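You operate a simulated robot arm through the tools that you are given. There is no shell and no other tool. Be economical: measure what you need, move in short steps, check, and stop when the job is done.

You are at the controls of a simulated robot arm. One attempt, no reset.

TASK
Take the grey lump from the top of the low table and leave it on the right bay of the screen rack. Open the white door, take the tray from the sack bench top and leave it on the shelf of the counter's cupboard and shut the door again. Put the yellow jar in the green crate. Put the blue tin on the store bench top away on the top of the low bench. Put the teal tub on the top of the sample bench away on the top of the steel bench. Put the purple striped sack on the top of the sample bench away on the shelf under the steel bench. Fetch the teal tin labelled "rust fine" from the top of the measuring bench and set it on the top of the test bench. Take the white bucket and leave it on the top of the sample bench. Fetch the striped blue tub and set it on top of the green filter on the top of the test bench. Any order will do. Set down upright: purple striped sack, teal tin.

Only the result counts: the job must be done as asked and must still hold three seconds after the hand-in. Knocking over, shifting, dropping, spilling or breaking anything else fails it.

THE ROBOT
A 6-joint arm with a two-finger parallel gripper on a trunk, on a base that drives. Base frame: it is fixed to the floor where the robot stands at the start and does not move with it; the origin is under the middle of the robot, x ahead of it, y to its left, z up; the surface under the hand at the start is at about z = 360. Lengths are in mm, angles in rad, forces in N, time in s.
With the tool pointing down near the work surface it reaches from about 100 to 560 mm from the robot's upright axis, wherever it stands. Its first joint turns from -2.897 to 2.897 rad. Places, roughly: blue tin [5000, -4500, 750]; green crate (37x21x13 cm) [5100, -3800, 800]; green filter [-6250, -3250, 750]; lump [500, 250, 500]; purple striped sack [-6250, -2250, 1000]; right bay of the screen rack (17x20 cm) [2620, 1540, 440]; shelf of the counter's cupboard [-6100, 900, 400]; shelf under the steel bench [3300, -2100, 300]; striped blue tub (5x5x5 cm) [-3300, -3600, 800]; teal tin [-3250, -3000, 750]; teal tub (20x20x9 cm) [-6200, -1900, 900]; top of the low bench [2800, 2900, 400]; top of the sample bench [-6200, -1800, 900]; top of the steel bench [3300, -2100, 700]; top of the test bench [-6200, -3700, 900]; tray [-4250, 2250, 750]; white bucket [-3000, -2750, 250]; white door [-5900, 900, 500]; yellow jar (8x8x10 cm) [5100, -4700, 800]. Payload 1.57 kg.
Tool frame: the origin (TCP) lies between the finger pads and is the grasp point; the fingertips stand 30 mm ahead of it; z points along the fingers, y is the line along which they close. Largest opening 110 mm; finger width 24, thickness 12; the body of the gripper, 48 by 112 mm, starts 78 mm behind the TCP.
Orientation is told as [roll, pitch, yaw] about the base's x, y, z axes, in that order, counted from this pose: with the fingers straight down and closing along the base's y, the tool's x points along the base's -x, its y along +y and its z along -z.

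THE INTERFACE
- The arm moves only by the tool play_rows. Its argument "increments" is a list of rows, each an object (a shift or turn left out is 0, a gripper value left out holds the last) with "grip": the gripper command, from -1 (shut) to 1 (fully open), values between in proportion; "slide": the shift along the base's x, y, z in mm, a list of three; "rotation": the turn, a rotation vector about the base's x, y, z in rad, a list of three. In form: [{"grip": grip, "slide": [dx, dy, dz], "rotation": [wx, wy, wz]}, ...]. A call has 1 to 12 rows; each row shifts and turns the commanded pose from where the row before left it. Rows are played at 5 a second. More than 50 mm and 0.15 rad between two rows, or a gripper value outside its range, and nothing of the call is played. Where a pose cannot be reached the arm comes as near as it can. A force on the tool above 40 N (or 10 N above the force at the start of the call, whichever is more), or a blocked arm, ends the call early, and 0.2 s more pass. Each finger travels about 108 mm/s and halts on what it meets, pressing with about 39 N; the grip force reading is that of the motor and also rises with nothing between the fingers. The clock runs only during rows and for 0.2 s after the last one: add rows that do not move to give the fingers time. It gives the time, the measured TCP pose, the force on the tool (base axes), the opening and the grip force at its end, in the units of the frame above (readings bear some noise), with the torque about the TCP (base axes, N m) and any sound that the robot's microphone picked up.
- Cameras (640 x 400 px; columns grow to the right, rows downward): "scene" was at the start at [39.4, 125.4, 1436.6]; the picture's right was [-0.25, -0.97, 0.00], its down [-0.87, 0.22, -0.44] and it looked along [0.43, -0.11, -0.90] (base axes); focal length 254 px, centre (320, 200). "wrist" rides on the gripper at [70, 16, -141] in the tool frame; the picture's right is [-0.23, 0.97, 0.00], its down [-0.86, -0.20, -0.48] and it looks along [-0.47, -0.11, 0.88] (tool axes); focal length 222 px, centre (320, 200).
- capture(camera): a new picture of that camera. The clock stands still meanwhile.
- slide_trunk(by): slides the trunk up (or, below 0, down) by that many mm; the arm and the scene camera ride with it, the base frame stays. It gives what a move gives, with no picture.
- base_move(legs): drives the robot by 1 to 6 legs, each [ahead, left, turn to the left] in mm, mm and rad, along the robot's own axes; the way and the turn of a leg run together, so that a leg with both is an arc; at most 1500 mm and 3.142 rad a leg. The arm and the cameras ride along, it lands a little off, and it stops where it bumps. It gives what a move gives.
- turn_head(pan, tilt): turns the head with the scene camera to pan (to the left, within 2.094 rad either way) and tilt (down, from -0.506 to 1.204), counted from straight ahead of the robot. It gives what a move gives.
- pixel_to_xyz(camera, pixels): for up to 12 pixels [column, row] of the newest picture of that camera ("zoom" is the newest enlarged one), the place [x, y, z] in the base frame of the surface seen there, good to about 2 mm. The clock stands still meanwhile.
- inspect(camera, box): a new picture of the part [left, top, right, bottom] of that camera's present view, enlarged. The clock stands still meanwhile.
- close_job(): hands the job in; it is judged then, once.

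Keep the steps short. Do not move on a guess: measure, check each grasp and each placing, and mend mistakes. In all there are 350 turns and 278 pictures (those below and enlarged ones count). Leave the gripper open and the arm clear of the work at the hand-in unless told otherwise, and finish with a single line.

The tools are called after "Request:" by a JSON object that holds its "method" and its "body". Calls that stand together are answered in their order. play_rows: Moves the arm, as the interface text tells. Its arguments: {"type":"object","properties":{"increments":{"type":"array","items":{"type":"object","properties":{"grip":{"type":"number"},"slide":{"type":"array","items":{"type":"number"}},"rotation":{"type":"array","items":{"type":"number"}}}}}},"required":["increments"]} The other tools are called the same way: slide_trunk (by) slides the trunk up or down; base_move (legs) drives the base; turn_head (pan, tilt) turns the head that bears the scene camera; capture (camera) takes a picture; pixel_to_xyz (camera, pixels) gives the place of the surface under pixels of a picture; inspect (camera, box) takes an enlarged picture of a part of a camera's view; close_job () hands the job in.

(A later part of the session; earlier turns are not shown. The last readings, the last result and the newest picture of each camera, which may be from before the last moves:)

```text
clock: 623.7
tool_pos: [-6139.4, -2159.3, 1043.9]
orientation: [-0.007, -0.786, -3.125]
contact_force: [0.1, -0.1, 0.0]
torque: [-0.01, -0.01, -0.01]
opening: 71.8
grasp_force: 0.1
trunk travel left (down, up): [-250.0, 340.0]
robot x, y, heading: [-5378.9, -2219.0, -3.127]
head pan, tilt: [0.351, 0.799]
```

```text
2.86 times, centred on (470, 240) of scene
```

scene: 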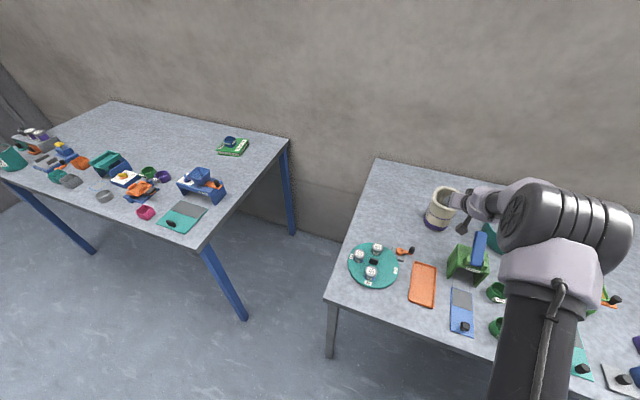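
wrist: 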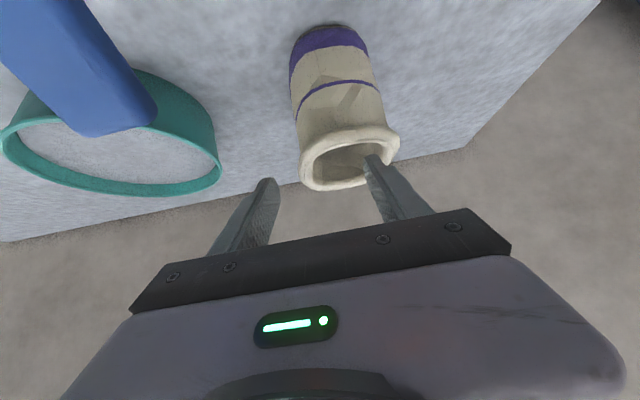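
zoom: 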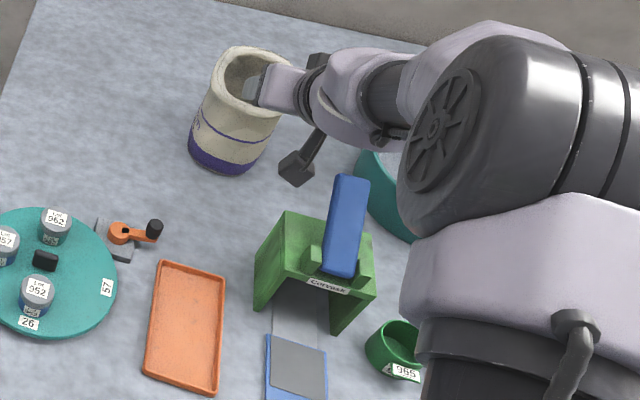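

The lever top is at y≥-2107, giving about 25 mm clearance beside the gripper at y=-2187. I'll retract the arm, open fully, roll the base closer (to x≈-5570), then approach along the 45° axis.

Request:
{"method": "play_rows", "body": {"increments": [{"grip": 1, "slide": [45, -10, 5]}, {"slide": [45, -10, 0]}, {"slide": [45, -7, 0]}, {"slide": [45, 0, 0]}, {}]}}

Request:
{"method": "base_move", "body": {"legs": [[190, 0, 0]]}}

Request:
{"method": "capture", "body": {"camera": "wrist"}}

```text
clock: 624.9
tool_pos: [-5960.3, -2184.7, 1049.4]
orientation: [-0.004, -0.787, -3.128]
contact_force: [-0.6, 0.2, 0.1]
torque: [0.0, -0.03, 0.01]
opening: 110.2
grasp_force: 0.0
trunk travel left (down, up): [-250.0, 340.0]
robot x, y, heading: [-5377.4, -2221.1, -3.129]
head pan, tilt: [0.351, 0.799]
```

```text
clock: 626.4
tool_pos: [-6149.6, -2187.0, 1048.4]
orientation: [-0.004, -0.787, -3.128]
contact_force: [-0.5, -0.3, 0.1]
torque: [0.0, -0.01, -0.01]
opening: 110.0
grasp_force: 0.2
trunk travel left (down, up): [-250.0, 340.0]
robot x, y, heading: [-5567.7, -2225.0, -3.13]
head pan, tilt: [0.351, 0.799]
```

```text
133 pictures are left
```

wrist: 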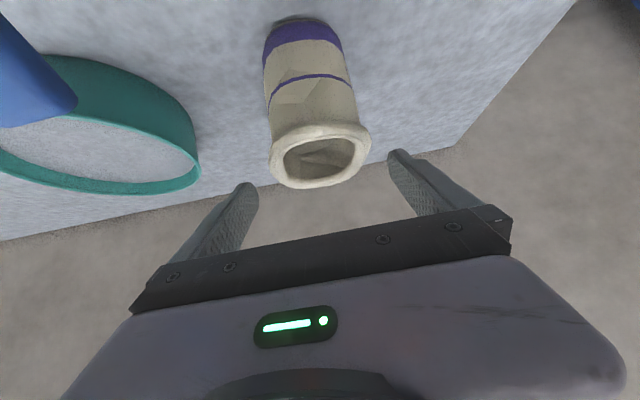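

Centred. I'll approach along the axis in small steps.

Request:
{"method": "play_rows", "body": {"increments": [{"slide": [30, 0, -20]}, {"slide": [0, 0, -23]}, {"slide": [-17, 0, -17]}, {"slide": [-17, 0, -17]}, {"slide": [-16, 0, -16]}, {}]}}

Request:
{"method": "capture", "body": {"camera": "wrist"}}

```text
clock: 627.8
tool_pos: [-6169.0, -2187.0, 957.7]
orientation: [-0.006, -0.788, -3.127]
contact_force: [-0.2, -0.3, 0.3]
torque: [0.0, 0.0, -0.03]
opening: 109.7
grasp_force: 0.2
trunk travel left (down, up): [-250.0, 340.0]
robot x, y, heading: [-5565.3, -2222.7, -3.126]
head pan, tilt: [0.351, 0.799]
```

```text
132 pictures are left
```

wrist: 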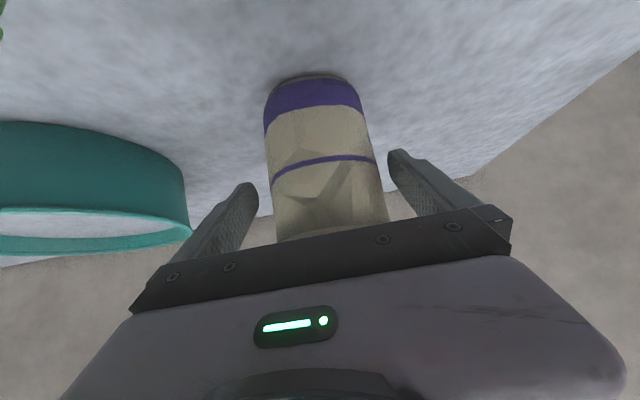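

Request:
{"method": "play_rows", "body": {"increments": [{"slide": [-9, 0, -9]}, {"slide": [-8, 0, -8]}, {}, {"grip": -1}, {}, {}, {}]}}

Request:
{"method": "capture", "body": {"camera": "wrist"}}

```text
clock: 629.4
tool_pos: [-6186.5, -2188.1, 941.8]
orientation: [-0.006, -0.787, -3.127]
contact_force: [-0.8, 0.3, 0.2]
torque: [-0.06, 0.04, -0.01]
opening: 92.7
grasp_force: 38.6
trunk travel left (down, up): [-250.0, 340.0]
robot x, y, heading: [-5565.5, -2224.7, -3.128]
head pan, tilt: [0.351, 0.799]
```

```text
131 pictures are left
```

wrist: 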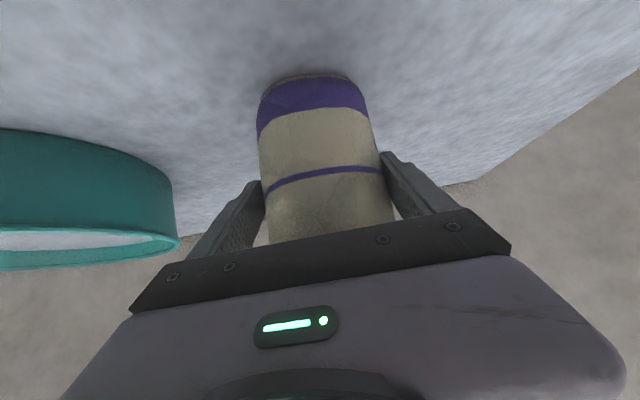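

Gripped (93 mm). I'll lift a little and check weight and tilt.

Request:
{"method": "play_rows", "body": {"increments": [{"slide": [0, 0, 5]}, {"slide": [0, 0, 10]}, {"slide": [0, 0, 20]}, {"slide": [0, 0, 30]}, {}]}}

Request:
{"method": "capture", "body": {"camera": "wrist"}}

```text
clock: 630.6
tool_pos: [-6187.4, -2188.0, 1004.6]
orientation: [-0.006, -0.787, -3.128]
contact_force: [0.2, -0.2, 0.1]
torque: [-0.01, 0.0, 0.03]
opening: 92.9
grasp_force: 38.7
trunk travel left (down, up): [-250.0, 340.0]
robot x, y, heading: [-5567.0, -2223.6, -3.124]
head pan, tilt: [0.351, 0.799]
```

```text
130 pictures are left
```

wrist: 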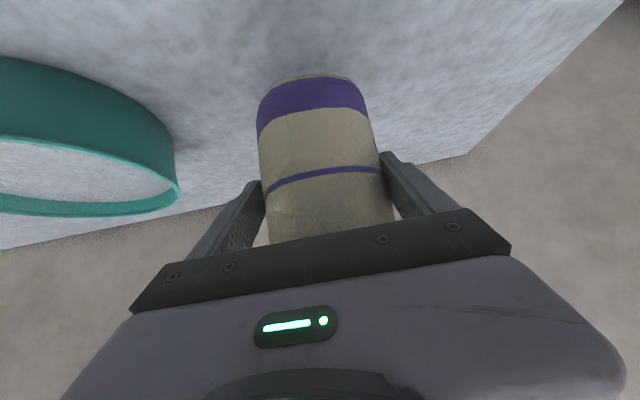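

Lifted without any tilt. I'll raise it clear of the mill lever (bottom above 1040) and back out.

Request:
{"method": "play_rows", "body": {"increments": [{"slide": [0, 0, 40]}, {"slide": [0, 0, 45]}, {"slide": [0, 0, 40]}, {"slide": [10, 0, 10]}, {}]}}

Request:
{"method": "base_move", "body": {"legs": [[-600, 0, 0]]}}

Request:
{"method": "capture", "body": {"camera": "scene"}}

```text
clock: 631.8
tool_pos: [-6176.7, -2187.5, 1138.6]
orientation: [-0.005, -0.789, -3.127]
contact_force: [0.1, 0.4, 0.0]
torque: [-0.03, -0.02, -0.02]
opening: 92.7
grasp_force: 38.9
trunk travel left (down, up): [-250.0, 340.0]
robot x, y, heading: [-5566.9, -2226.0, -3.127]
head pan, tilt: [0.351, 0.799]
```

```text
clock: 635.1
tool_pos: [-5603.1, -2178.7, 1140.6]
orientation: [-0.005, -0.788, -3.131]
contact_force: [-0.6, 1.1, -0.6]
torque: [0.04, -0.02, 0.0]
opening: 92.4
grasp_force: 38.9
trunk travel left (down, up): [-250.0, 340.0]
robot x, y, heading: [-4992.9, -2213.0, -3.129]
head pan, tilt: [0.351, 0.799]
```

```text
129 pictures are left
```

scene: 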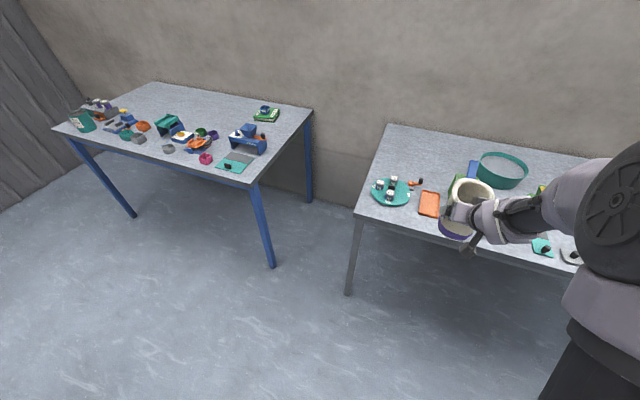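

I'll pull the arm in, back off, turn east, and use the southern corridor (y≈-4150) that leads straight to the store area.

Request:
{"method": "play_rows", "body": {"increments": [{"slide": [40, 0, 0]}, {"slide": [40, 0, 0]}, {"slide": [40, 0, 0]}, {}]}}

Request:
{"method": "base_move", "body": {"legs": [[-200, 0, 0], [0, 1000, 0], [0, 930, 0], [0, 0, 3.13]]}}

Request:
{"method": "turn_head", "body": {"pan": 0, "tilt": 0.5}}

Request:
{"method": "capture", "body": {"camera": "scene"}}

```text
clock: 636.1
tool_pos: [-5482.5, -2177.4, 1140.7]
orientation: [-0.006, -0.789, -3.13]
contact_force: [0.5, 0.0, -0.3]
torque: [-0.01, -0.03, 0.01]
opening: 92.3
grasp_force: 39.4
trunk travel left (down, up): [-250.0, 340.0]
robot x, y, heading: [-4989.6, -2215.4, -3.131]
head pan, tilt: [0.351, 0.799]
```

```text
clock: 654.1
tool_pos: [-4316.0, -4175.5, 1138.8]
orientation: [-0.005, -0.787, -0.042]
contact_force: [0.5, 0.3, -0.7]
torque: [-0.01, 0.01, 0.02]
opening: 90.8
grasp_force: 38.9
trunk travel left (down, up): [-250.0, 340.0]
robot x, y, heading: [-4803.8, -4113.8, -0.038]
head pan, tilt: [0.351, 0.799]
```

```text
clock: 654.9
tool_pos: [-4315.7, -4174.8, 1139.5]
orientation: [-0.006, -0.788, -0.044]
contact_force: [-0.6, -0.1, -0.4]
torque: [-0.01, 0.07, 0.01]
opening: 90.8
grasp_force: 39.0
trunk travel left (down, up): [-250.0, 340.0]
robot x, y, heading: [-4805.2, -4108.0, -0.041]
head pan, tilt: [0.0, 0.499]
```

```text
128 pictures are left
```

scene: 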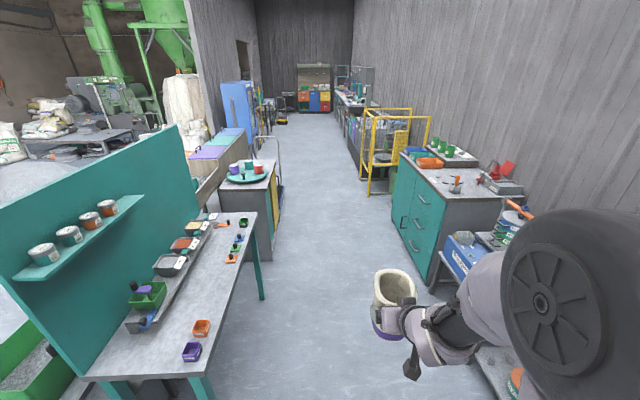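

Request:
{"method": "capture", "body": {"camera": "wrist"}}

Request:
{"method": "pixel_to_xyz", "body": {"camera": "scene", "pixels": [[365, 185], [398, 192], [350, 140], [282, 205], [270, 255], [280, 130], [283, 118], [300, 112], [430, 285], [275, 150], [360, 160]]}}

```text
127 pictures are left
```

wrist: 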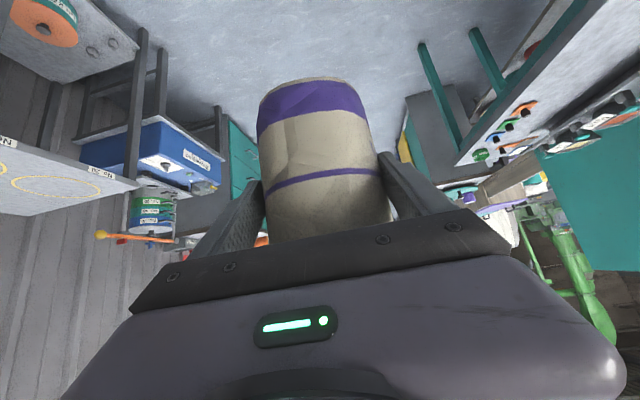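

```text
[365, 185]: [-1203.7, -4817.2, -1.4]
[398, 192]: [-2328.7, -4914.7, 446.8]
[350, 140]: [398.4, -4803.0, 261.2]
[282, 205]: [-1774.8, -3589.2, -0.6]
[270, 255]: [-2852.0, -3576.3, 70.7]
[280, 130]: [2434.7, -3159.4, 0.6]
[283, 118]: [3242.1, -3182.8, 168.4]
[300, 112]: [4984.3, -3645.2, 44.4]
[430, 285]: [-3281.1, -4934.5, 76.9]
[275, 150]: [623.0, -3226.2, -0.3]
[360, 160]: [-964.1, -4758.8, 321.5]
```

The sack is still upright. I'll straighten and drive east along the corridor, checking heading as I go.

Request:
{"method": "base_move", "body": {"legs": [[0, -70, 0.041], [1500, 0, 0], [1500, 0, 0]]}}

```text
clock: 670.1
tool_pos: [-1293.0, -4131.3, 1140.0]
orientation: [-0.005, -0.787, 0.066]
contact_force: [0.0, -0.8, -0.8]
torque: [0.0, -0.01, 0.0]
opening: 90.0
grasp_force: 39.4
trunk travel left (down, up): [-250.0, 340.0]
robot x, y, heading: [-1783.3, -4120.0, 0.073]
head pan, tilt: [0.0, 0.499]
```

Request:
{"method": "base_move", "body": {"legs": [[0, -60, -0.073], [1500, 0, 0], [1500, 0, 0], [1450, 0, 0]]}}

Request:
{"method": "capture", "body": {"camera": "wrist"}}

Request:
{"method": "capture", "body": {"camera": "scene"}}

```text
clock: 692.1
tool_pos: [3194.8, -4200.2, 1139.1]
orientation: [-0.005, -0.788, 0.028]
contact_force: [-0.6, 0.6, -0.3]
torque: [0.03, 0.03, 0.02]
opening: 89.5
grasp_force: 39.1
trunk travel left (down, up): [-250.0, 340.0]
robot x, y, heading: [2702.1, -4171.4, 0.026]
head pan, tilt: [0.0, 0.499]
```

```text
126 pictures are left
```

wrist: 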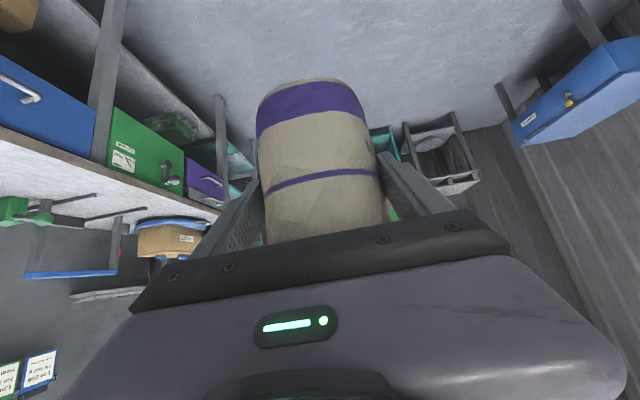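

```text
125 pictures are left
```

scene: 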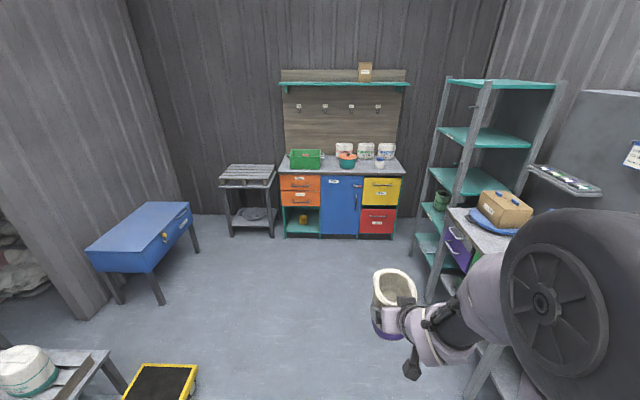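

Clear so far. I'll raise the trunk 150 for safety over the trolley and benches, pull the hand in a bit, straighten, and sidestep north to y≈-3000 for a look.

Request:
{"method": "slide_trunk", "body": {"by": 150}}

Request:
{"method": "play_rows", "body": {"increments": [{"slide": [-25, 0, 0]}, {"slide": [-25, 0, 0]}, {}]}}

Request:
{"method": "base_move", "body": {"legs": [[0, 0, -0.026], [0, 1150, 0]]}}

Request:
{"method": "turn_head", "body": {"pan": 0.6, "tilt": 0.7}}

Request:
{"method": "capture", "body": {"camera": "scene"}}

```text
clock: 693.8
tool_pos: [3195.1, -4199.4, 1289.2]
orientation: [-0.005, -0.787, 0.027]
contact_force: [0.1, 0.3, -0.1]
torque: [0.03, 0.0, -0.01]
opening: 89.5
grasp_force: 39.2
trunk travel left (down, up): [-400.0, 190.0]
robot x, y, heading: [2705.2, -4172.0, 0.028]
head pan, tilt: [0.0, 0.499]
```

```text
clock: 694.6
tool_pos: [3157.5, -4199.4, 1287.7]
orientation: [-0.005, -0.787, 0.028]
contact_force: [0.2, 0.0, -0.9]
torque: [0.0, -0.01, -0.02]
opening: 89.5
grasp_force: 39.5
out of reach, approached as far as the arm can: row 2
trunk travel left (down, up): [-400.0, 190.0]
robot x, y, heading: [2703.6, -4169.1, 0.028]
head pan, tilt: [0.0, 0.499]
```

```text
clock: 700.9
tool_pos: [3155.8, -3064.7, 1290.4]
orientation: [-0.006, -0.786, -0.003]
contact_force: [0.0, 0.5, -0.2]
torque: [0.0, 0.02, 0.02]
opening: 89.3
grasp_force: 39.4
trunk travel left (down, up): [-400.0, 190.0]
robot x, y, heading: [2703.4, -3018.1, -0.001]
head pan, tilt: [0.0, 0.499]
```

```text
clock: 701.9
tool_pos: [3155.3, -3064.2, 1288.5]
orientation: [-0.006, -0.787, -0.002]
contact_force: [-0.5, 0.3, -0.5]
torque: [0.01, 0.02, 0.01]
opening: 89.5
grasp_force: 39.3
trunk travel left (down, up): [-400.0, 190.0]
robot x, y, heading: [2701.3, -3020.4, -0.0]
head pan, tilt: [0.6, 0.7]
```

```text
124 pictures are left
```

scene: 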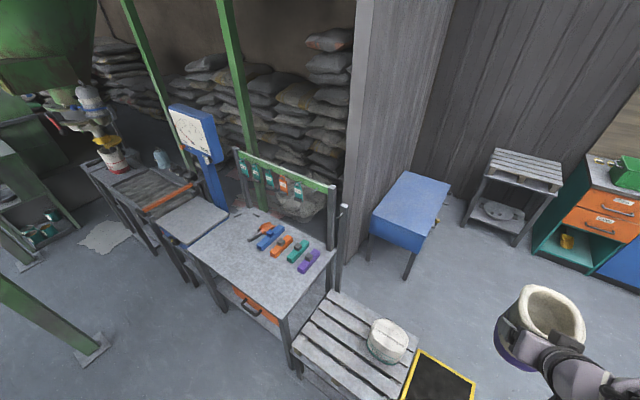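

Request:
{"method": "inspect", "body": {"camera": "scene", "box": [150, 180, 350, 380]}}

Request:
{"method": "pixel_to_xyz", "body": {"camera": "scene", "pixels": [[188, 252], [280, 322], [240, 212], [335, 262], [205, 160], [262, 310], [240, 300], [312, 258], [262, 228], [230, 250], [150, 225], [343, 210]]}}

```text
2.00 times, centred on (250, 280) of scene
```

zoom: 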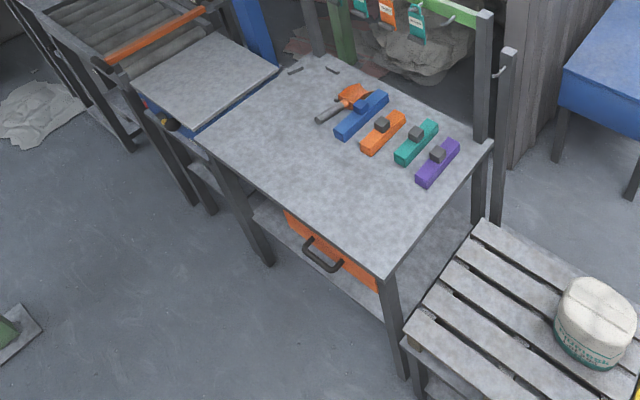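

```text
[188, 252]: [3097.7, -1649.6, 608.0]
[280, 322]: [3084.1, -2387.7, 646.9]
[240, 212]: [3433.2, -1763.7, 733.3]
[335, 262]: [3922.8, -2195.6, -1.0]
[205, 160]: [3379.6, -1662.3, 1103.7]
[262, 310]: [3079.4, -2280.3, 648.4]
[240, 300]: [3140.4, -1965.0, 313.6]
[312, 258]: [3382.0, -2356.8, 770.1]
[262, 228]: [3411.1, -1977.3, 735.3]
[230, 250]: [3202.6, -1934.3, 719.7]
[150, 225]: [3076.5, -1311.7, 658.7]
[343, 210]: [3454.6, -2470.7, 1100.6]
```

The left part of the shelf under the steel bench (z 314, y≈-1930, no drawer above) suits. I'll sidestep to y_b≈-1886 and back off to x≈2475, then lower.

Request:
{"method": "base_move", "body": {"legs": [[0, 1134, 0], [-225, 0, 0]]}}

Request:
{"method": "slide_trunk", "body": {"by": -400}}

Request:
{"method": "turn_head", "body": {"pan": 0, "tilt": 0.6}}

Request:
{"method": "capture", "body": {"camera": "scene"}}

```text
clock: 708.9
tool_pos: [2936.4, -1942.1, 1288.8]
orientation: [-0.006, -0.787, -0.01]
contact_force: [0.5, -0.2, -0.6]
torque: [-0.01, -0.01, -0.03]
opening: 89.2
grasp_force: 38.8
trunk travel left (down, up): [-400.0, 190.0]
robot x, y, heading: [2484.1, -1889.5, -0.014]
head pan, tilt: [0.6, 0.7]
```

```text
clock: 712.7
tool_pos: [2937.1, -1941.5, 888.8]
orientation: [-0.005, -0.786, -0.011]
contact_force: [-0.2, -0.8, -0.4]
torque: [0.04, -0.01, -0.03]
opening: 89.0
grasp_force: 38.6
trunk travel left (down, up): [0.0, 590.0]
robot x, y, heading: [2480.8, -1890.0, -0.006]
head pan, tilt: [0.6, 0.7]
```

```text
clock: 713.7
tool_pos: [2937.1, -1941.2, 887.6]
orientation: [-0.005, -0.786, -0.011]
contact_force: [0.5, 0.1, -0.7]
torque: [-0.02, -0.01, 0.02]
opening: 89.4
grasp_force: 39.7
trunk travel left (down, up): [0.0, 590.0]
robot x, y, heading: [2484.8, -1896.9, -0.007]
head pan, tilt: [0.0, 0.6]
```

```text
122 pictures are left
```

scene: 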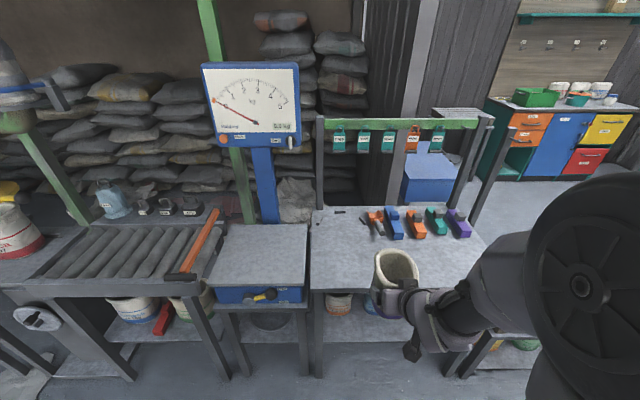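

Request:
{"method": "inspect", "body": {"camera": "scene", "box": [300, 280, 480, 390]}}

Request:
{"method": "pixel_to_xyz", "body": {"camera": "scene", "pixels": [[340, 303], [370, 305], [320, 290], [316, 370], [350, 330], [380, 345], [340, 340], [395, 330]]}}

```text
3.56 times, centred on (390, 335) of scene
```

zoom: 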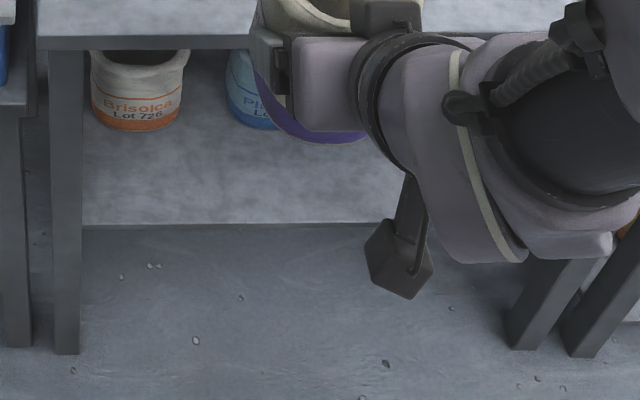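

```text
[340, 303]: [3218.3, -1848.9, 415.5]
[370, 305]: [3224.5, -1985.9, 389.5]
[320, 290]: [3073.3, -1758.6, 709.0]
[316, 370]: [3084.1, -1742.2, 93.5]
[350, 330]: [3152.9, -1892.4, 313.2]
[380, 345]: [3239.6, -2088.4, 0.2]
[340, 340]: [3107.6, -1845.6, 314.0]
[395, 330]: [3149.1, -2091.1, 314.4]
```

The shelf already holds two sacks behind, at x≥3218. I'll measure the shelf's front edge and the free area to the right.

Request:
{"method": "pixel_to_xyz", "body": {"camera": "zoom", "pixels": [[240, 218], [240, 226], [150, 221], [120, 130], [180, 110], [232, 100], [270, 125], [250, 160], [340, 190], [60, 250]]}}

Request:
{"method": "play_rows", "body": {"increments": [{"slide": [0, 0, -45]}, {"slide": [0, 0, -45]}, {"slide": [0, 0, -45]}, {"slide": [0, 0, -45]}, {"slide": [0, 0, -45]}, {"slide": [0, 0, -45]}, {"slide": [0, 0, -45]}, {"slide": [0, 0, -45]}, {"slide": [0, 0, -45]}, {}]}}

Request:
{"method": "capture", "body": {"camera": "wrist"}}

Request:
{"method": "capture", "body": {"camera": "scene"}}

```text
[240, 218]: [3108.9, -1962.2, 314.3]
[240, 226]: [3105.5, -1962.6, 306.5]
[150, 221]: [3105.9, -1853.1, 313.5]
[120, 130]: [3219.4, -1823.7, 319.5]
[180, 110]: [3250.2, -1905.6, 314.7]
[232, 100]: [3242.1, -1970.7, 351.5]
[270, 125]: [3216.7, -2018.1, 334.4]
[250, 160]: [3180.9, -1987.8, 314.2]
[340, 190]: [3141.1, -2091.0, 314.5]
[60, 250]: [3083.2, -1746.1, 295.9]
```

```text
clock: 715.9
tool_pos: [2939.8, -1939.7, 486.0]
orientation: [-0.004, -0.786, -0.011]
contact_force: [-0.1, 0.9, -0.7]
torque: [0.0, 0.01, -0.02]
opening: 89.1
grasp_force: 39.0
out of reach, approached as far as the arm can: row 1
trunk travel left (down, up): [0.0, 590.0]
robot x, y, heading: [2477.7, -1892.1, -0.013]
head pan, tilt: [0.0, 0.6]
```

```text
120 pictures are left
```

wrist: 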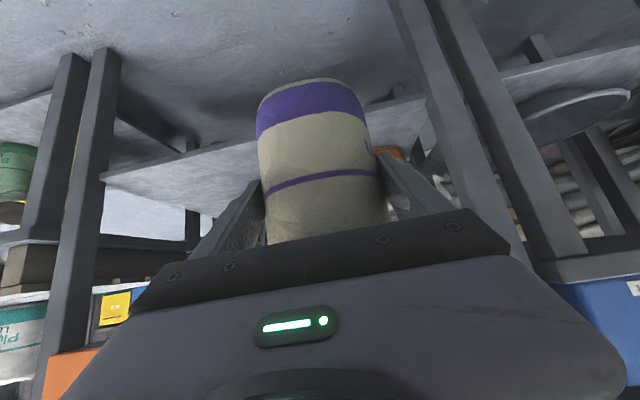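

```text
119 pictures are left
```

scene: 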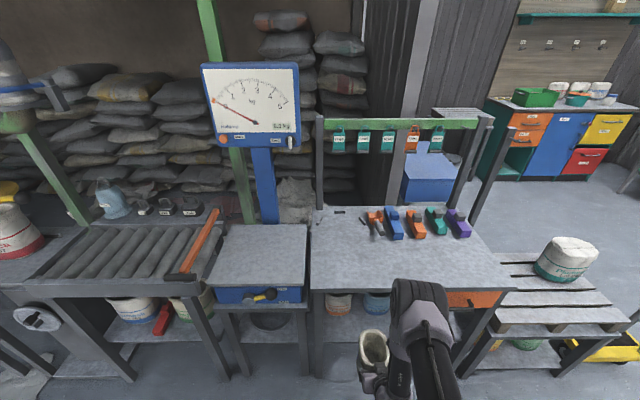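

The slot in front of and between the two sacks at y≈-1937 gives about 25–30 mm clearance all round: sack centre (3175, -1937). I'll lower to insertion height (bottom about 12 mm above the shelf) and roll ahead.

Request:
{"method": "play_rows", "body": {"increments": [{"slide": [0, 3, -40]}, {"slide": [0, 0, -36]}, {}]}}

Request:
{"method": "base_move", "body": {"legs": [[130, 0, 0.01]]}}

Request:
{"method": "capture", "body": {"camera": "wrist"}}

Request:
{"method": "inspect", "body": {"camera": "scene", "box": [280, 240, 480, 390]}}

```text
clock: 716.7
tool_pos: [2938.2, -1937.2, 406.6]
orientation: [-0.005, -0.788, -0.009]
contact_force: [0.2, 0.0, -0.7]
torque: [0.04, 0.02, 0.01]
opening: 89.2
grasp_force: 38.7
trunk travel left (down, up): [0.0, 590.0]
robot x, y, heading: [2482.3, -1891.5, -0.01]
head pan, tilt: [0.0, 0.6]
```

```text
clock: 718.0
tool_pos: [3068.1, -1932.4, 407.3]
orientation: [-0.005, -0.788, 0.001]
contact_force: [-0.5, -0.9, -0.8]
torque: [-0.04, 0.01, -0.02]
opening: 89.0
grasp_force: 39.6
trunk travel left (down, up): [0.0, 590.0]
robot x, y, heading: [2612.5, -1893.4, 0.001]
head pan, tilt: [0.0, 0.6]
```

```text
118 pictures are left
```

wrist: 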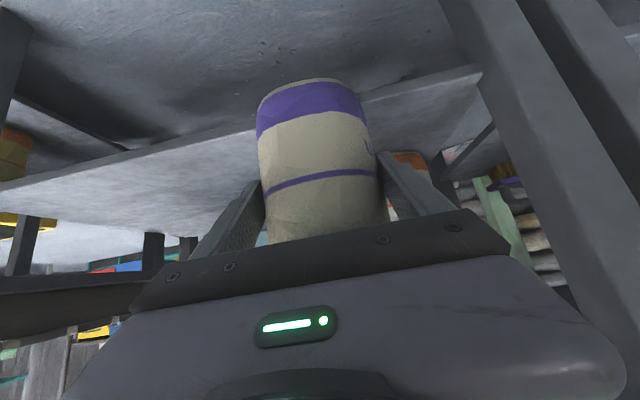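

```text
2.67 times, centred on (380, 315) of scene
```

zoom: 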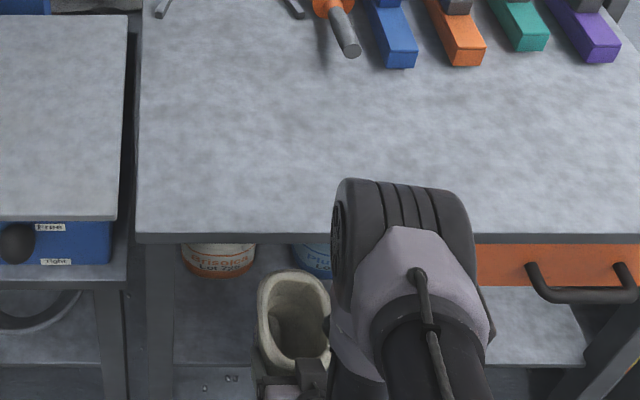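

Request:
{"method": "pixel_to_xyz", "body": {"camera": "scene", "pixels": [[410, 290], [415, 315], [405, 262], [390, 345], [375, 385], [365, 372]]}}

```text
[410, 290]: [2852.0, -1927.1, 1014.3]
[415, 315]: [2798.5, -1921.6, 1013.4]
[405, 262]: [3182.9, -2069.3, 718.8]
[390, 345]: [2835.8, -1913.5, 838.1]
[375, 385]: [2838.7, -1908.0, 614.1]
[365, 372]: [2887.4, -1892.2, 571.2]
```

Elbow and forearm will stay in front of the bench edge. I'll roll ahead 90 more.

Request:
{"method": "base_move", "body": {"legs": [[60, 0, 0], [32, 0, 0]]}}

Request:
{"method": "capture", "body": {"camera": "wrist"}}

Request:
{"method": "inspect", "body": {"camera": "scene", "box": [280, 260, 480, 390]}}

```text
clock: 719.4
tool_pos: [3157.8, -1932.5, 407.6]
orientation: [-0.006, -0.789, -0.001]
contact_force: [0.2, 0.0, 0.5]
torque: [-0.01, 0.0, 0.02]
opening: 89.2
grasp_force: 39.0
trunk travel left (down, up): [0.0, 590.0]
robot x, y, heading: [2704.6, -1892.3, 0.004]
head pan, tilt: [0.0, 0.6]
```

```text
116 pictures are left
```

wrist: 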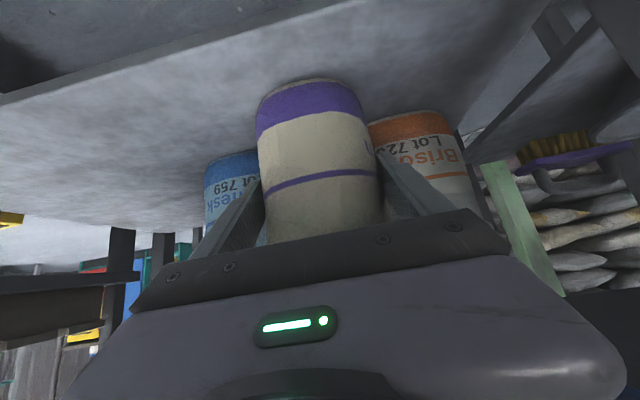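

```text
3.08 times, centred on (380, 325) of scene
```

zoom: 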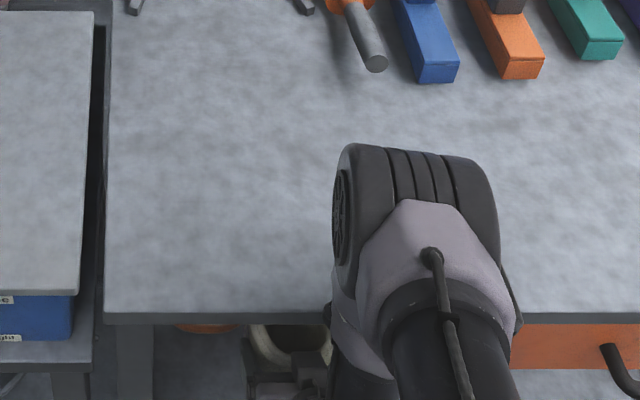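

Request:
{"method": "pixel_to_xyz", "body": {"camera": "wrist", "pixels": [[215, 190], [245, 165], [395, 140], [375, 128], [310, 130], [262, 130], [362, 120], [310, 85], [420, 120]]}}

```text
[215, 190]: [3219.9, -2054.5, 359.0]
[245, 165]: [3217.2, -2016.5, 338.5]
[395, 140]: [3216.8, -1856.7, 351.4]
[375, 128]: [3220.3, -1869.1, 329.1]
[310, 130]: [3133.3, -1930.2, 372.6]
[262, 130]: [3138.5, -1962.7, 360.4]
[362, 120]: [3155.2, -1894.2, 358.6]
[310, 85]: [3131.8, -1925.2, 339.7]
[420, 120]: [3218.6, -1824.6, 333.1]
```

Gaps are about 22 and 30 mm. I'll shift 4 mm toward the wider side and lower to the shelf.

Request:
{"method": "play_rows", "body": {"increments": [{"slide": [0, -4, -6]}, {"slide": [0, 0, -3]}, {}]}}

Request:
{"method": "play_rows", "body": {"increments": [{"slide": [0, 0, -2]}, {"slide": [0, 0, -2]}, {}]}}

```text
clock: 720.2
tool_pos: [3158.4, -1938.6, 399.7]
orientation: [-0.005, -0.786, -0.002]
contact_force: [0.0, -0.3, 0.7]
torque: [0.01, 0.01, 0.0]
opening: 89.5
grasp_force: 38.8
trunk travel left (down, up): [0.0, 590.0]
robot x, y, heading: [2709.3, -1892.0, -0.001]
head pan, tilt: [0.0, 0.6]
```

```text
clock: 721.0
tool_pos: [3159.0, -1937.4, 396.7]
orientation: [-0.005, -0.789, 0.0]
contact_force: [-3.7, -0.2, 13.2]
torque: [0.32, -0.53, 0.02]
opening: 89.5
grasp_force: 38.6
trunk travel left (down, up): [0.0, 590.0]
robot x, y, heading: [2702.8, -1891.8, -0.003]
head pan, tilt: [0.0, 0.6]
```

Contact. I'll press 1 mm more to seat it, then open fully and withdraw along the finger axis.

Request:
{"method": "play_rows", "body": {"increments": [{"slide": [0, 0, -1]}, {}, {"grip": 1}, {}, {}, {"slide": [-12, 0, 12]}, {"slide": [-20, 0, 20]}, {"slide": [-25, 0, 25]}, {"slide": [-25, 0, 25]}, {}]}}

Request:
{"method": "capture", "body": {"camera": "wrist"}}

```text
clock: 723.2
tool_pos: [3083.5, -1939.4, 478.8]
orientation: [-0.011, -0.803, 0.004]
contact_force: [-0.8, 0.4, 0.5]
torque: [0.0, 0.0, 0.0]
opening: 110.0
grasp_force: 0.0
trunk travel left (down, up): [0.0, 590.0]
robot x, y, heading: [2704.5, -1897.2, -0.0]
head pan, tilt: [0.0, 0.6]
```

```text
114 pictures are left
```

wrist: 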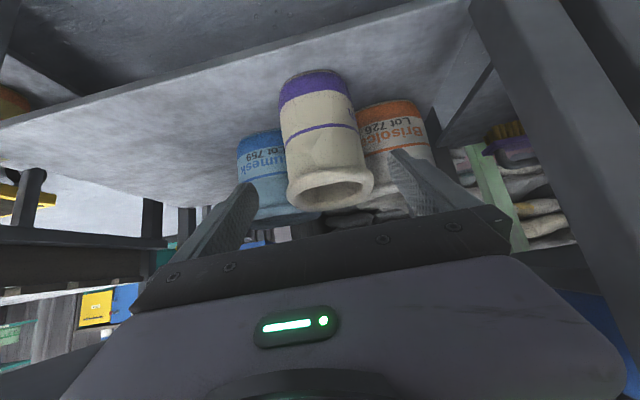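

The sack stands upright on the shelf between its neighbours. I'll back off, raise the trunk, and return along the corridor for the teal tub.

Request:
{"method": "base_move", "body": {"legs": [[-150, 0, 0]]}}

Request:
{"method": "slide_trunk", "body": {"by": 380}}

Request:
{"method": "inspect", "body": {"camera": "scene", "box": [200, 200, 520, 400]}}

```text
clock: 724.6
tool_pos: [2932.7, -1939.9, 479.0]
orientation: [-0.01, -0.803, 0.0]
contact_force: [0.7, -1.0, -0.2]
torque: [0.01, 0.0, -0.02]
opening: 110.2
grasp_force: 0.0
trunk travel left (down, up): [0.0, 590.0]
robot x, y, heading: [2556.5, -1893.4, -0.007]
head pan, tilt: [0.0, 0.6]
```

```text
clock: 728.3
tool_pos: [2934.7, -1940.3, 858.9]
orientation: [-0.011, -0.802, -0.001]
contact_force: [-0.1, 0.9, 0.6]
torque: [0.01, -0.01, -0.02]
opening: 110.2
grasp_force: 0.2
trunk travel left (down, up): [-380.0, 210.0]
robot x, y, heading: [2553.5, -1892.6, -0.0]
head pan, tilt: [0.0, 0.6]
```

```text
2.00 times, centred on (360, 300) of scene
```

zoom: 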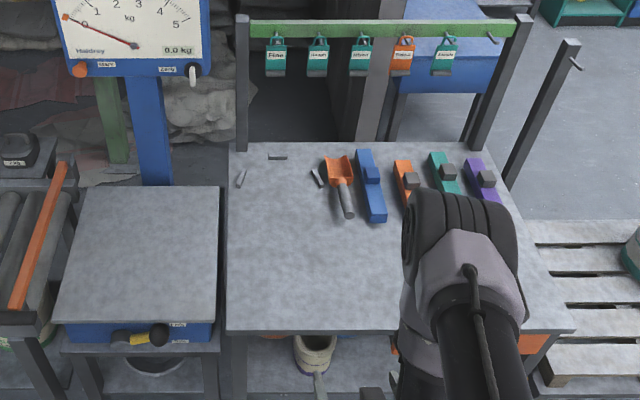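

Request:
{"method": "pixel_to_xyz", "body": {"camera": "zoom", "pixels": [[347, 215], [375, 220], [240, 188], [300, 220], [300, 325], [230, 325], [235, 250], [320, 270], [300, 180]]}}

Request:
{"method": "base_move", "body": {"legs": [[110, 0, 0], [0, -1150, 0], [0, -1130, 0], [0, 0, 3.13]]}}

```text
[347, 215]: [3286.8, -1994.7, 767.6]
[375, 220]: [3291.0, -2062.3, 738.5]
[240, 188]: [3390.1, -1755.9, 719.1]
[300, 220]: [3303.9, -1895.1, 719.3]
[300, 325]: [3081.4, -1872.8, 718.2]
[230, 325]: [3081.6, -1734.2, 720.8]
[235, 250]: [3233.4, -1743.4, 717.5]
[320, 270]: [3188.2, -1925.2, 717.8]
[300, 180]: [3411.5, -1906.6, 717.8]
```

```text
clock: 747.8
tool_pos: [2238.3, -4137.7, 859.5]
orientation: [-0.009, -0.802, 3.132]
contact_force: [-0.9, 0.6, 0.3]
torque: [0.04, 0.02, 0.0]
opening: 109.9
grasp_force: 0.2
trunk travel left (down, up): [-380.0, 210.0]
robot x, y, heading: [2615.3, -4190.5, 3.126]
head pan, tilt: [0.0, 0.6]
```

Target spot for the tub is about (3190, -1865). Now back west.

Request:
{"method": "base_move", "body": {"legs": [[0, 0, 0.016], [1500, 0, 0], [1500, 0, 0]]}}

Request:
{"method": "base_move", "body": {"legs": [[1, 0, 0]]}}

```text
clock: 762.6
tool_pos: [-779.5, -4153.3, 859.2]
orientation: [-0.01, -0.803, -3.127]
contact_force: [-1.3, -0.5, 0.3]
torque: [0.0, -0.01, -0.01]
opening: 110.1
grasp_force: 0.1
trunk travel left (down, up): [-380.0, 210.0]
robot x, y, heading: [-395.3, -4195.2, -3.134]
head pan, tilt: [0.0, 0.6]
```

```text
clock: 763.3
tool_pos: [-779.2, -4153.0, 859.2]
orientation: [-0.009, -0.804, -3.126]
contact_force: [0.6, -0.5, -0.8]
torque: [0.05, 0.0, -0.01]
opening: 109.9
grasp_force: 0.0
trunk travel left (down, up): [-380.0, 210.0]
robot x, y, heading: [-398.0, -4196.9, -3.131]
head pan, tilt: [0.0, 0.6]
```

Request:
{"method": "base_move", "body": {"legs": [[0, 0, -0.01], [1450, 0, 0], [1450, 0, 0], [1450, 0, 0]]}}

Request:
{"method": "base_move", "body": {"legs": [[100, -1150, 0], [100, -1100, 0]]}}

```text
clock: 784.2
tool_pos: [-5059.7, -4218.1, 859.2]
orientation: [-0.01, -0.806, -3.087]
contact_force: [-0.6, 0.2, 0.5]
torque: [-0.04, 0.01, -0.02]
opening: 110.0
grasp_force: 0.1
trunk travel left (down, up): [-380.0, 210.0]
robot x, y, heading: [-4675.4, -4240.9, -3.088]
head pan, tilt: [0.0, 0.6]
```

```text
clock: 795.4
tool_pos: [-5368.8, -1965.4, 859.3]
orientation: [-0.01, -0.805, -3.097]
contact_force: [0.3, -0.8, 0.9]
torque: [0.01, -0.02, 0.01]
opening: 110.2
grasp_force: 0.0
trunk travel left (down, up): [-380.0, 210.0]
robot x, y, heading: [-4985.0, -1994.0, -3.099]
head pan, tilt: [0.0, 0.6]
```

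I'll turn the gripper vertical again, set the trunk for long reach, and look at the tub from above.

Request:
{"method": "slide_trunk", "body": {"by": -150}}

Request:
{"method": "play_rows", "body": {"increments": [{"rotation": [0, -0.134, 0], "slide": [0, 0, 35]}, {"rotation": [0, -0.134, 0], "slide": [0, 0, 35]}, {"rotation": [0, -0.134, 0], "slide": [0, 0, 35]}, {"rotation": [0, -0.134, 0], "slide": [0, 0, 35]}, {"rotation": [0, -0.134, 0], "slide": [0, 0, 35]}, {"rotation": [0, -0.134, 0], "slide": [0, 0, 35]}, {"slide": [0, 0, 45]}, {"slide": [0, 0, 45]}, {"slide": [0, 0, 40]}, {}]}}

Request:
{"method": "turn_head", "body": {"pan": 0, "tilt": 0.6}}

Request:
{"method": "capture", "body": {"camera": "scene"}}

```text
clock: 797.1
tool_pos: [-5368.5, -1965.9, 709.6]
orientation: [-0.009, -0.805, -3.097]
contact_force: [0.1, 0.8, -0.4]
torque: [-0.01, -0.01, 0.0]
opening: 109.9
grasp_force: 0.1
trunk travel left (down, up): [-230.0, 360.0]
robot x, y, heading: [-4987.2, -1995.7, -3.099]
head pan, tilt: [0.0, 0.6]
```

```text
clock: 799.3
tool_pos: [-5366.4, -1957.7, 1033.9]
orientation: [-0.016, -0.048, -3.112]
contact_force: [0.3, -0.1, 0.9]
torque: [0.02, 0.0, 0.04]
opening: 110.0
grasp_force: 0.1
out of reach, approached as far as the arm can: row 6
trunk travel left (down, up): [-230.0, 360.0]
robot x, y, heading: [-4986.8, -1998.4, -3.096]
head pan, tilt: [0.0, 0.6]
```

```text
clock: 799.9
tool_pos: [-5366.0, -1957.0, 1034.1]
orientation: [-0.016, -0.051, -3.107]
contact_force: [-0.3, 0.0, -0.4]
torque: [0.02, 0.01, 0.0]
opening: 110.1
grasp_force: 0.2
trunk travel left (down, up): [-230.0, 360.0]
robot x, y, heading: [-4984.8, -1996.6, -3.103]
head pan, tilt: [0.0, 0.6]
```

```text
112 pictures are left
```

scene: 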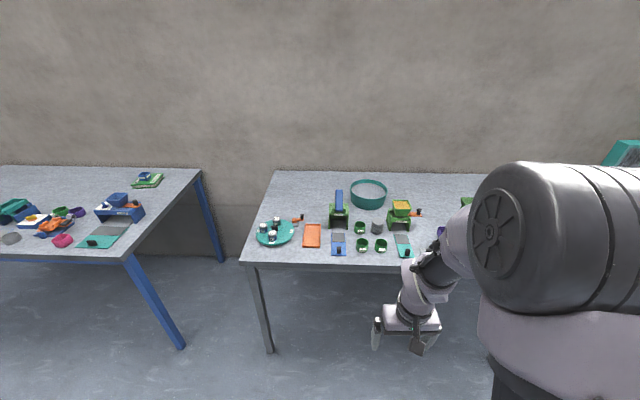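

Request:
{"method": "inspect", "body": {"camera": "scene", "box": [320, 160, 440, 260]}}

Request:
{"method": "pixel_to_xyz", "body": {"camera": "zoom", "pixels": [[250, 95], [210, 90], [290, 90], [170, 120], [330, 130], [250, 135], [250, 150], [250, 170], [250, 190], [130, 130], [410, 175], [370, 150]]}}

```text
4.00 times, centred on (380, 210) of scene
```

zoom: 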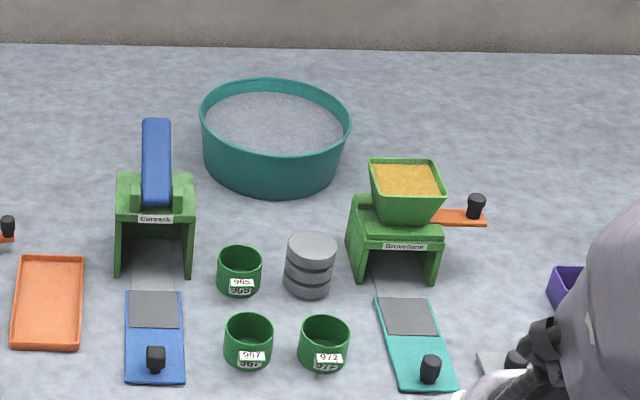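

```text
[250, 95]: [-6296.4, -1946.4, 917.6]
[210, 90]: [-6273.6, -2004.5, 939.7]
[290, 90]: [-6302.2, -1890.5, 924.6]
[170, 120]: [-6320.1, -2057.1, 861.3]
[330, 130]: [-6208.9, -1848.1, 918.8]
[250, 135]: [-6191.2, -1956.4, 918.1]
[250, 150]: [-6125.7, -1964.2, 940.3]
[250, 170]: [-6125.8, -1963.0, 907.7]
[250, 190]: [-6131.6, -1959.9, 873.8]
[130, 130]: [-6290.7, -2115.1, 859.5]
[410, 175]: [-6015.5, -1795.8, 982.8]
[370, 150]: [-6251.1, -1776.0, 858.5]
```

The tub's front rim is at (-6120, -1922), top about 949, powder surface 918. I'll grip the front rim radially with shallow finger depth. First level the tool, extend, and yaw 90° in the open.

Request:
{"method": "play_rows", "body": {"increments": [{"rotation": [-0.016, -0.05, 0], "slide": [-40, 0, 0]}, {"slide": [-40, 0, 10]}, {"slide": [-40, 0, 10]}, {"slide": [-40, 0, 0]}, {"rotation": [0, 0, -0.14]}, {"rotation": [0, 0, -0.14]}, {"rotation": [0, 0, -0.14]}, {"rotation": [0, 0, -0.14]}, {"rotation": [0, 0, -0.14]}, {"rotation": [0, 0, -0.14]}, {}]}}

Request:
{"method": "play_rows", "body": {"increments": [{"rotation": [0, 0, -0.14]}, {"rotation": [0, 0, -0.14]}, {"rotation": [0, 0, -0.14]}, {"rotation": [0, 0, -0.14]}, {"rotation": [0, 0, -0.14]}, {"grip": -0.4}, {}, {}]}}

Request:
{"method": "base_move", "body": {"legs": [[0, -60, -0.045], [300, 0, 0]]}}

```text
clock: 802.3
tool_pos: [-5528.7, -1957.8, 1054.6]
orientation: [0.002, 0.001, 2.33]
contact_force: [1.3, 0.3, 0.0]
torque: [0.01, 0.02, 0.01]
opening: 110.0
grasp_force: 0.0
trunk travel left (down, up): [-230.0, 360.0]
robot x, y, heading: [-4982.1, -1994.6, -3.099]
head pan, tilt: [0.0, 0.6]
```

```text
clock: 804.1
tool_pos: [-5527.6, -1956.1, 1056.0]
orientation: [0.002, -0.001, 1.632]
contact_force: [0.1, -0.2, 1.1]
torque: [0.04, 0.0, 0.02]
opening: 32.9
grasp_force: 0.1
trunk travel left (down, up): [-230.0, 360.0]
robot x, y, heading: [-4988.6, -1993.7, -3.102]
head pan, tilt: [0.0, 0.6]
```

```text
clock: 806.7
tool_pos: [-5829.3, -1870.1, 1053.7]
orientation: [0.002, -0.001, 1.585]
contact_force: [-0.5, 0.4, -0.8]
torque: [0.03, -0.02, -0.01]
opening: 32.9
grasp_force: 0.0
trunk travel left (down, up): [-230.0, 360.0]
robot x, y, heading: [-5291.6, -1936.0, 3.134]
head pan, tilt: [0.0, 0.6]
```

Request:
{"method": "play_rows", "body": {"increments": [{"slide": [0, -26, 0]}, {"slide": [0, -26, 0]}, {}]}}

Request:
{"method": "base_move", "body": {"legs": [[150, 0, 0], [125, 0, 0]]}}

Request:
{"method": "capture", "body": {"camera": "wrist"}}

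```text
clock: 807.5
tool_pos: [-5829.6, -1920.2, 1053.1]
orientation: [0.002, 0.0, 1.585]
contact_force: [-0.6, 0.0, 0.3]
torque: [-0.01, -0.01, -0.02]
opening: 33.3
grasp_force: 0.1
trunk travel left (down, up): [-230.0, 360.0]
robot x, y, heading: [-5289.3, -1935.4, 3.136]
head pan, tilt: [0.0, 0.6]
```

```text
clock: 809.8
tool_pos: [-6100.9, -1917.7, 1053.0]
orientation: [0.002, 0.001, 1.586]
contact_force: [0.3, 0.4, -0.5]
torque: [0.03, -0.05, 0.01]
opening: 33.1
grasp_force: 0.0
trunk travel left (down, up): [-230.0, 360.0]
robot x, y, heading: [-5562.0, -1929.8, 3.134]
head pan, tilt: [0.0, 0.6]
```

```text
110 pictures are left
```

wrist: 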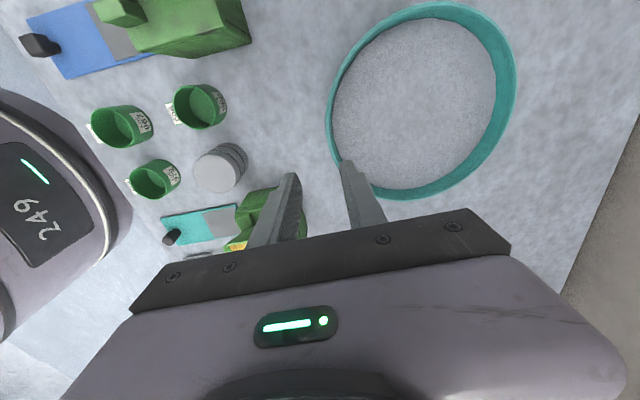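

Request:
{"method": "inspect", "body": {"camera": "wrist", "box": [270, 60, 430, 210]}}

Request:
{"method": "pixel_to_xyz", "body": {"camera": "wrist", "pixels": [[327, 110], [332, 110], [328, 135], [336, 155], [330, 80], [360, 40], [400, 198], [470, 170], [505, 100], [430, 8], [380, 110], [290, 220]]}}

```text
2.67 times, centred on (350, 135) of wrist
```

zoom: 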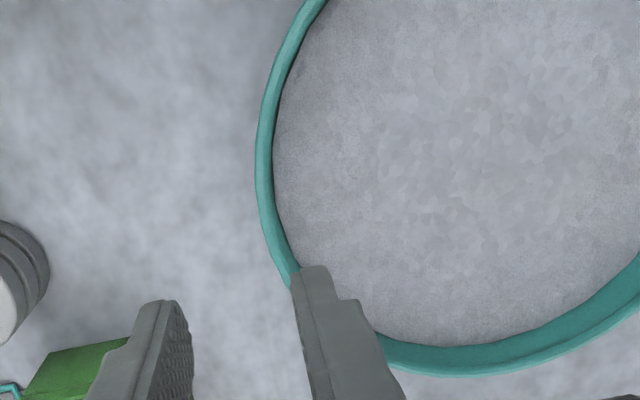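

```text
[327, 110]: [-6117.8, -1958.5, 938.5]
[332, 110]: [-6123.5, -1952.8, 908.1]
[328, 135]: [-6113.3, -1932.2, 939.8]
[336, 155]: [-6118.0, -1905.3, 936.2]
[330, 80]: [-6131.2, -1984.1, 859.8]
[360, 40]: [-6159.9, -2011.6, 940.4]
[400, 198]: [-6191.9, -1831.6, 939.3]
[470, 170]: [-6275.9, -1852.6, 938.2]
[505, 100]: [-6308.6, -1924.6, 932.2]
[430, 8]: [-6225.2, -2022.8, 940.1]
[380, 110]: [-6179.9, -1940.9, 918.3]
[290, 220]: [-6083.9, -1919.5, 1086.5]
```

The rim top is at 940, the wall about 6 mm thick at x≈-6116 (y -1927), and the powder is at 918. I'll descend so the tips stay about 3 mm above the powder (TCP z≈951).

Request:
{"method": "play_rows", "body": {"increments": [{"slide": [-15, -9, -30]}, {"slide": [0, 0, -35]}, {"slide": [0, 0, -20]}, {"slide": [0, 0, -10]}, {}]}}

Request:
{"method": "inspect", "body": {"camera": "wrist", "box": [240, 60, 440, 230]}}

```text
clock: 811.0
tool_pos: [-6114.4, -1927.0, 960.2]
orientation: [0.002, -0.002, 1.585]
contact_force: [-0.2, 0.8, -0.1]
torque: [0.03, -0.01, -0.01]
opening: 32.8
grasp_force: 0.1
trunk travel left (down, up): [-230.0, 360.0]
robot x, y, heading: [-5555.8, -1929.0, 3.133]
head pan, tilt: [0.0, 0.6]
```

```text
2.35 times, centred on (340, 145) of wrist
```

zoom: 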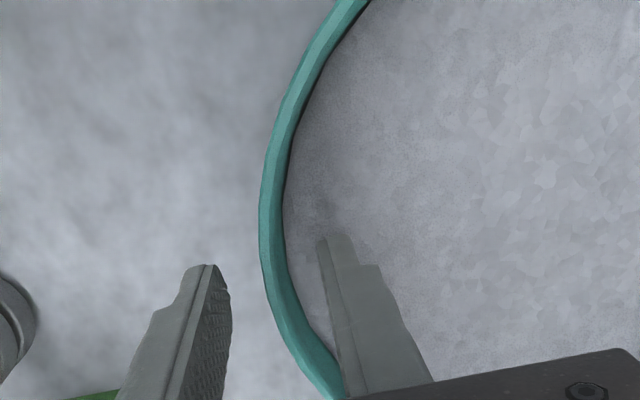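

Request:
{"method": "play_rows", "body": {"increments": [{"slide": [0, 0, -5]}, {"slide": [0, 0, -4]}, {}, {"grip": -1}, {}, {}, {}]}}

Request:
{"method": "play_rows", "body": {"increments": [{"slide": [0, 0, 2]}, {"slide": [0, 0, 2]}, {}]}}

```text
clock: 812.5
tool_pos: [-6116.6, -1927.6, 951.6]
orientation: [0.004, 0.0, 1.584]
contact_force: [-7.0, -1.6, 6.1]
torque: [0.09, 0.63, 0.33]
opening: 5.9
grasp_force: 25.9
trunk travel left (down, up): [-230.0, 360.0]
robot x, y, heading: [-5560.9, -1931.9, 3.134]
head pan, tilt: [0.0, 0.6]
```

```text
clock: 813.4
tool_pos: [-6116.0, -1927.4, 953.6]
orientation: [-0.001, 0.0, 1.582]
contact_force: [-0.4, 1.8, -0.3]
torque: [0.12, 0.44, -0.24]
opening: 5.8
grasp_force: 25.3
trunk travel left (down, up): [-230.0, 360.0]
robot x, y, heading: [-5559.9, -1932.1, 3.135]
head pan, tilt: [0.0, 0.6]
```

The wall is held (6 mm). I'll lift a few millimetres more and check force, torque and level.

Request:
{"method": "play_rows", "body": {"increments": [{"slide": [0, 0, 3]}, {"slide": [0, 0, 3]}, {}]}}

Request:
{"method": "capture", "body": {"camera": "wrist"}}

Request:
{"method": "pixel_to_xyz", "body": {"camera": "wrist", "pixels": [[400, 120], [450, 100], [500, 80], [540, 100], [420, 60], [480, 160], [560, 60], [395, 180]]}}

```text
clock: 814.1
tool_pos: [-6116.1, -1927.2, 959.8]
orientation: [0.0, -0.001, 1.584]
contact_force: [-2.6, -0.3, -5.9]
torque: [-0.04, 0.5, 0.02]
opening: 5.1
grasp_force: 25.5
trunk travel left (down, up): [-230.0, 360.0]
robot x, y, heading: [-5553.9, -1929.8, 3.133]
head pan, tilt: [0.0, 0.6]
```

```text
107 pictures are left
```

wrist: 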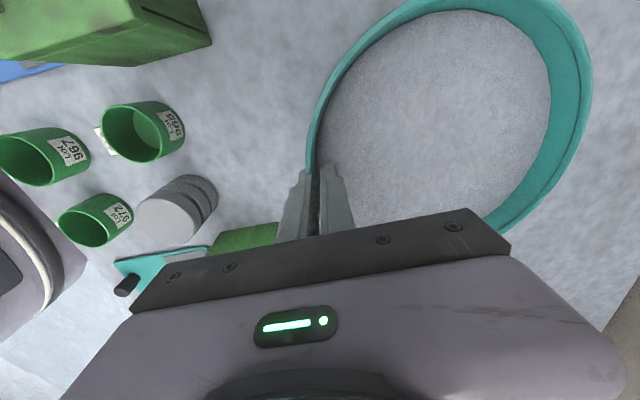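

```text
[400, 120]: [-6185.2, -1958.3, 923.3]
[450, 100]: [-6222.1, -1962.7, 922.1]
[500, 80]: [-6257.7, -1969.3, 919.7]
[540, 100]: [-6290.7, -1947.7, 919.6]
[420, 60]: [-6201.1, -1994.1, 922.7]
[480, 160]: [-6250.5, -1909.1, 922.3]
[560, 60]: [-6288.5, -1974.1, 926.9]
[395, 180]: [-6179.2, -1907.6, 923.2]
```

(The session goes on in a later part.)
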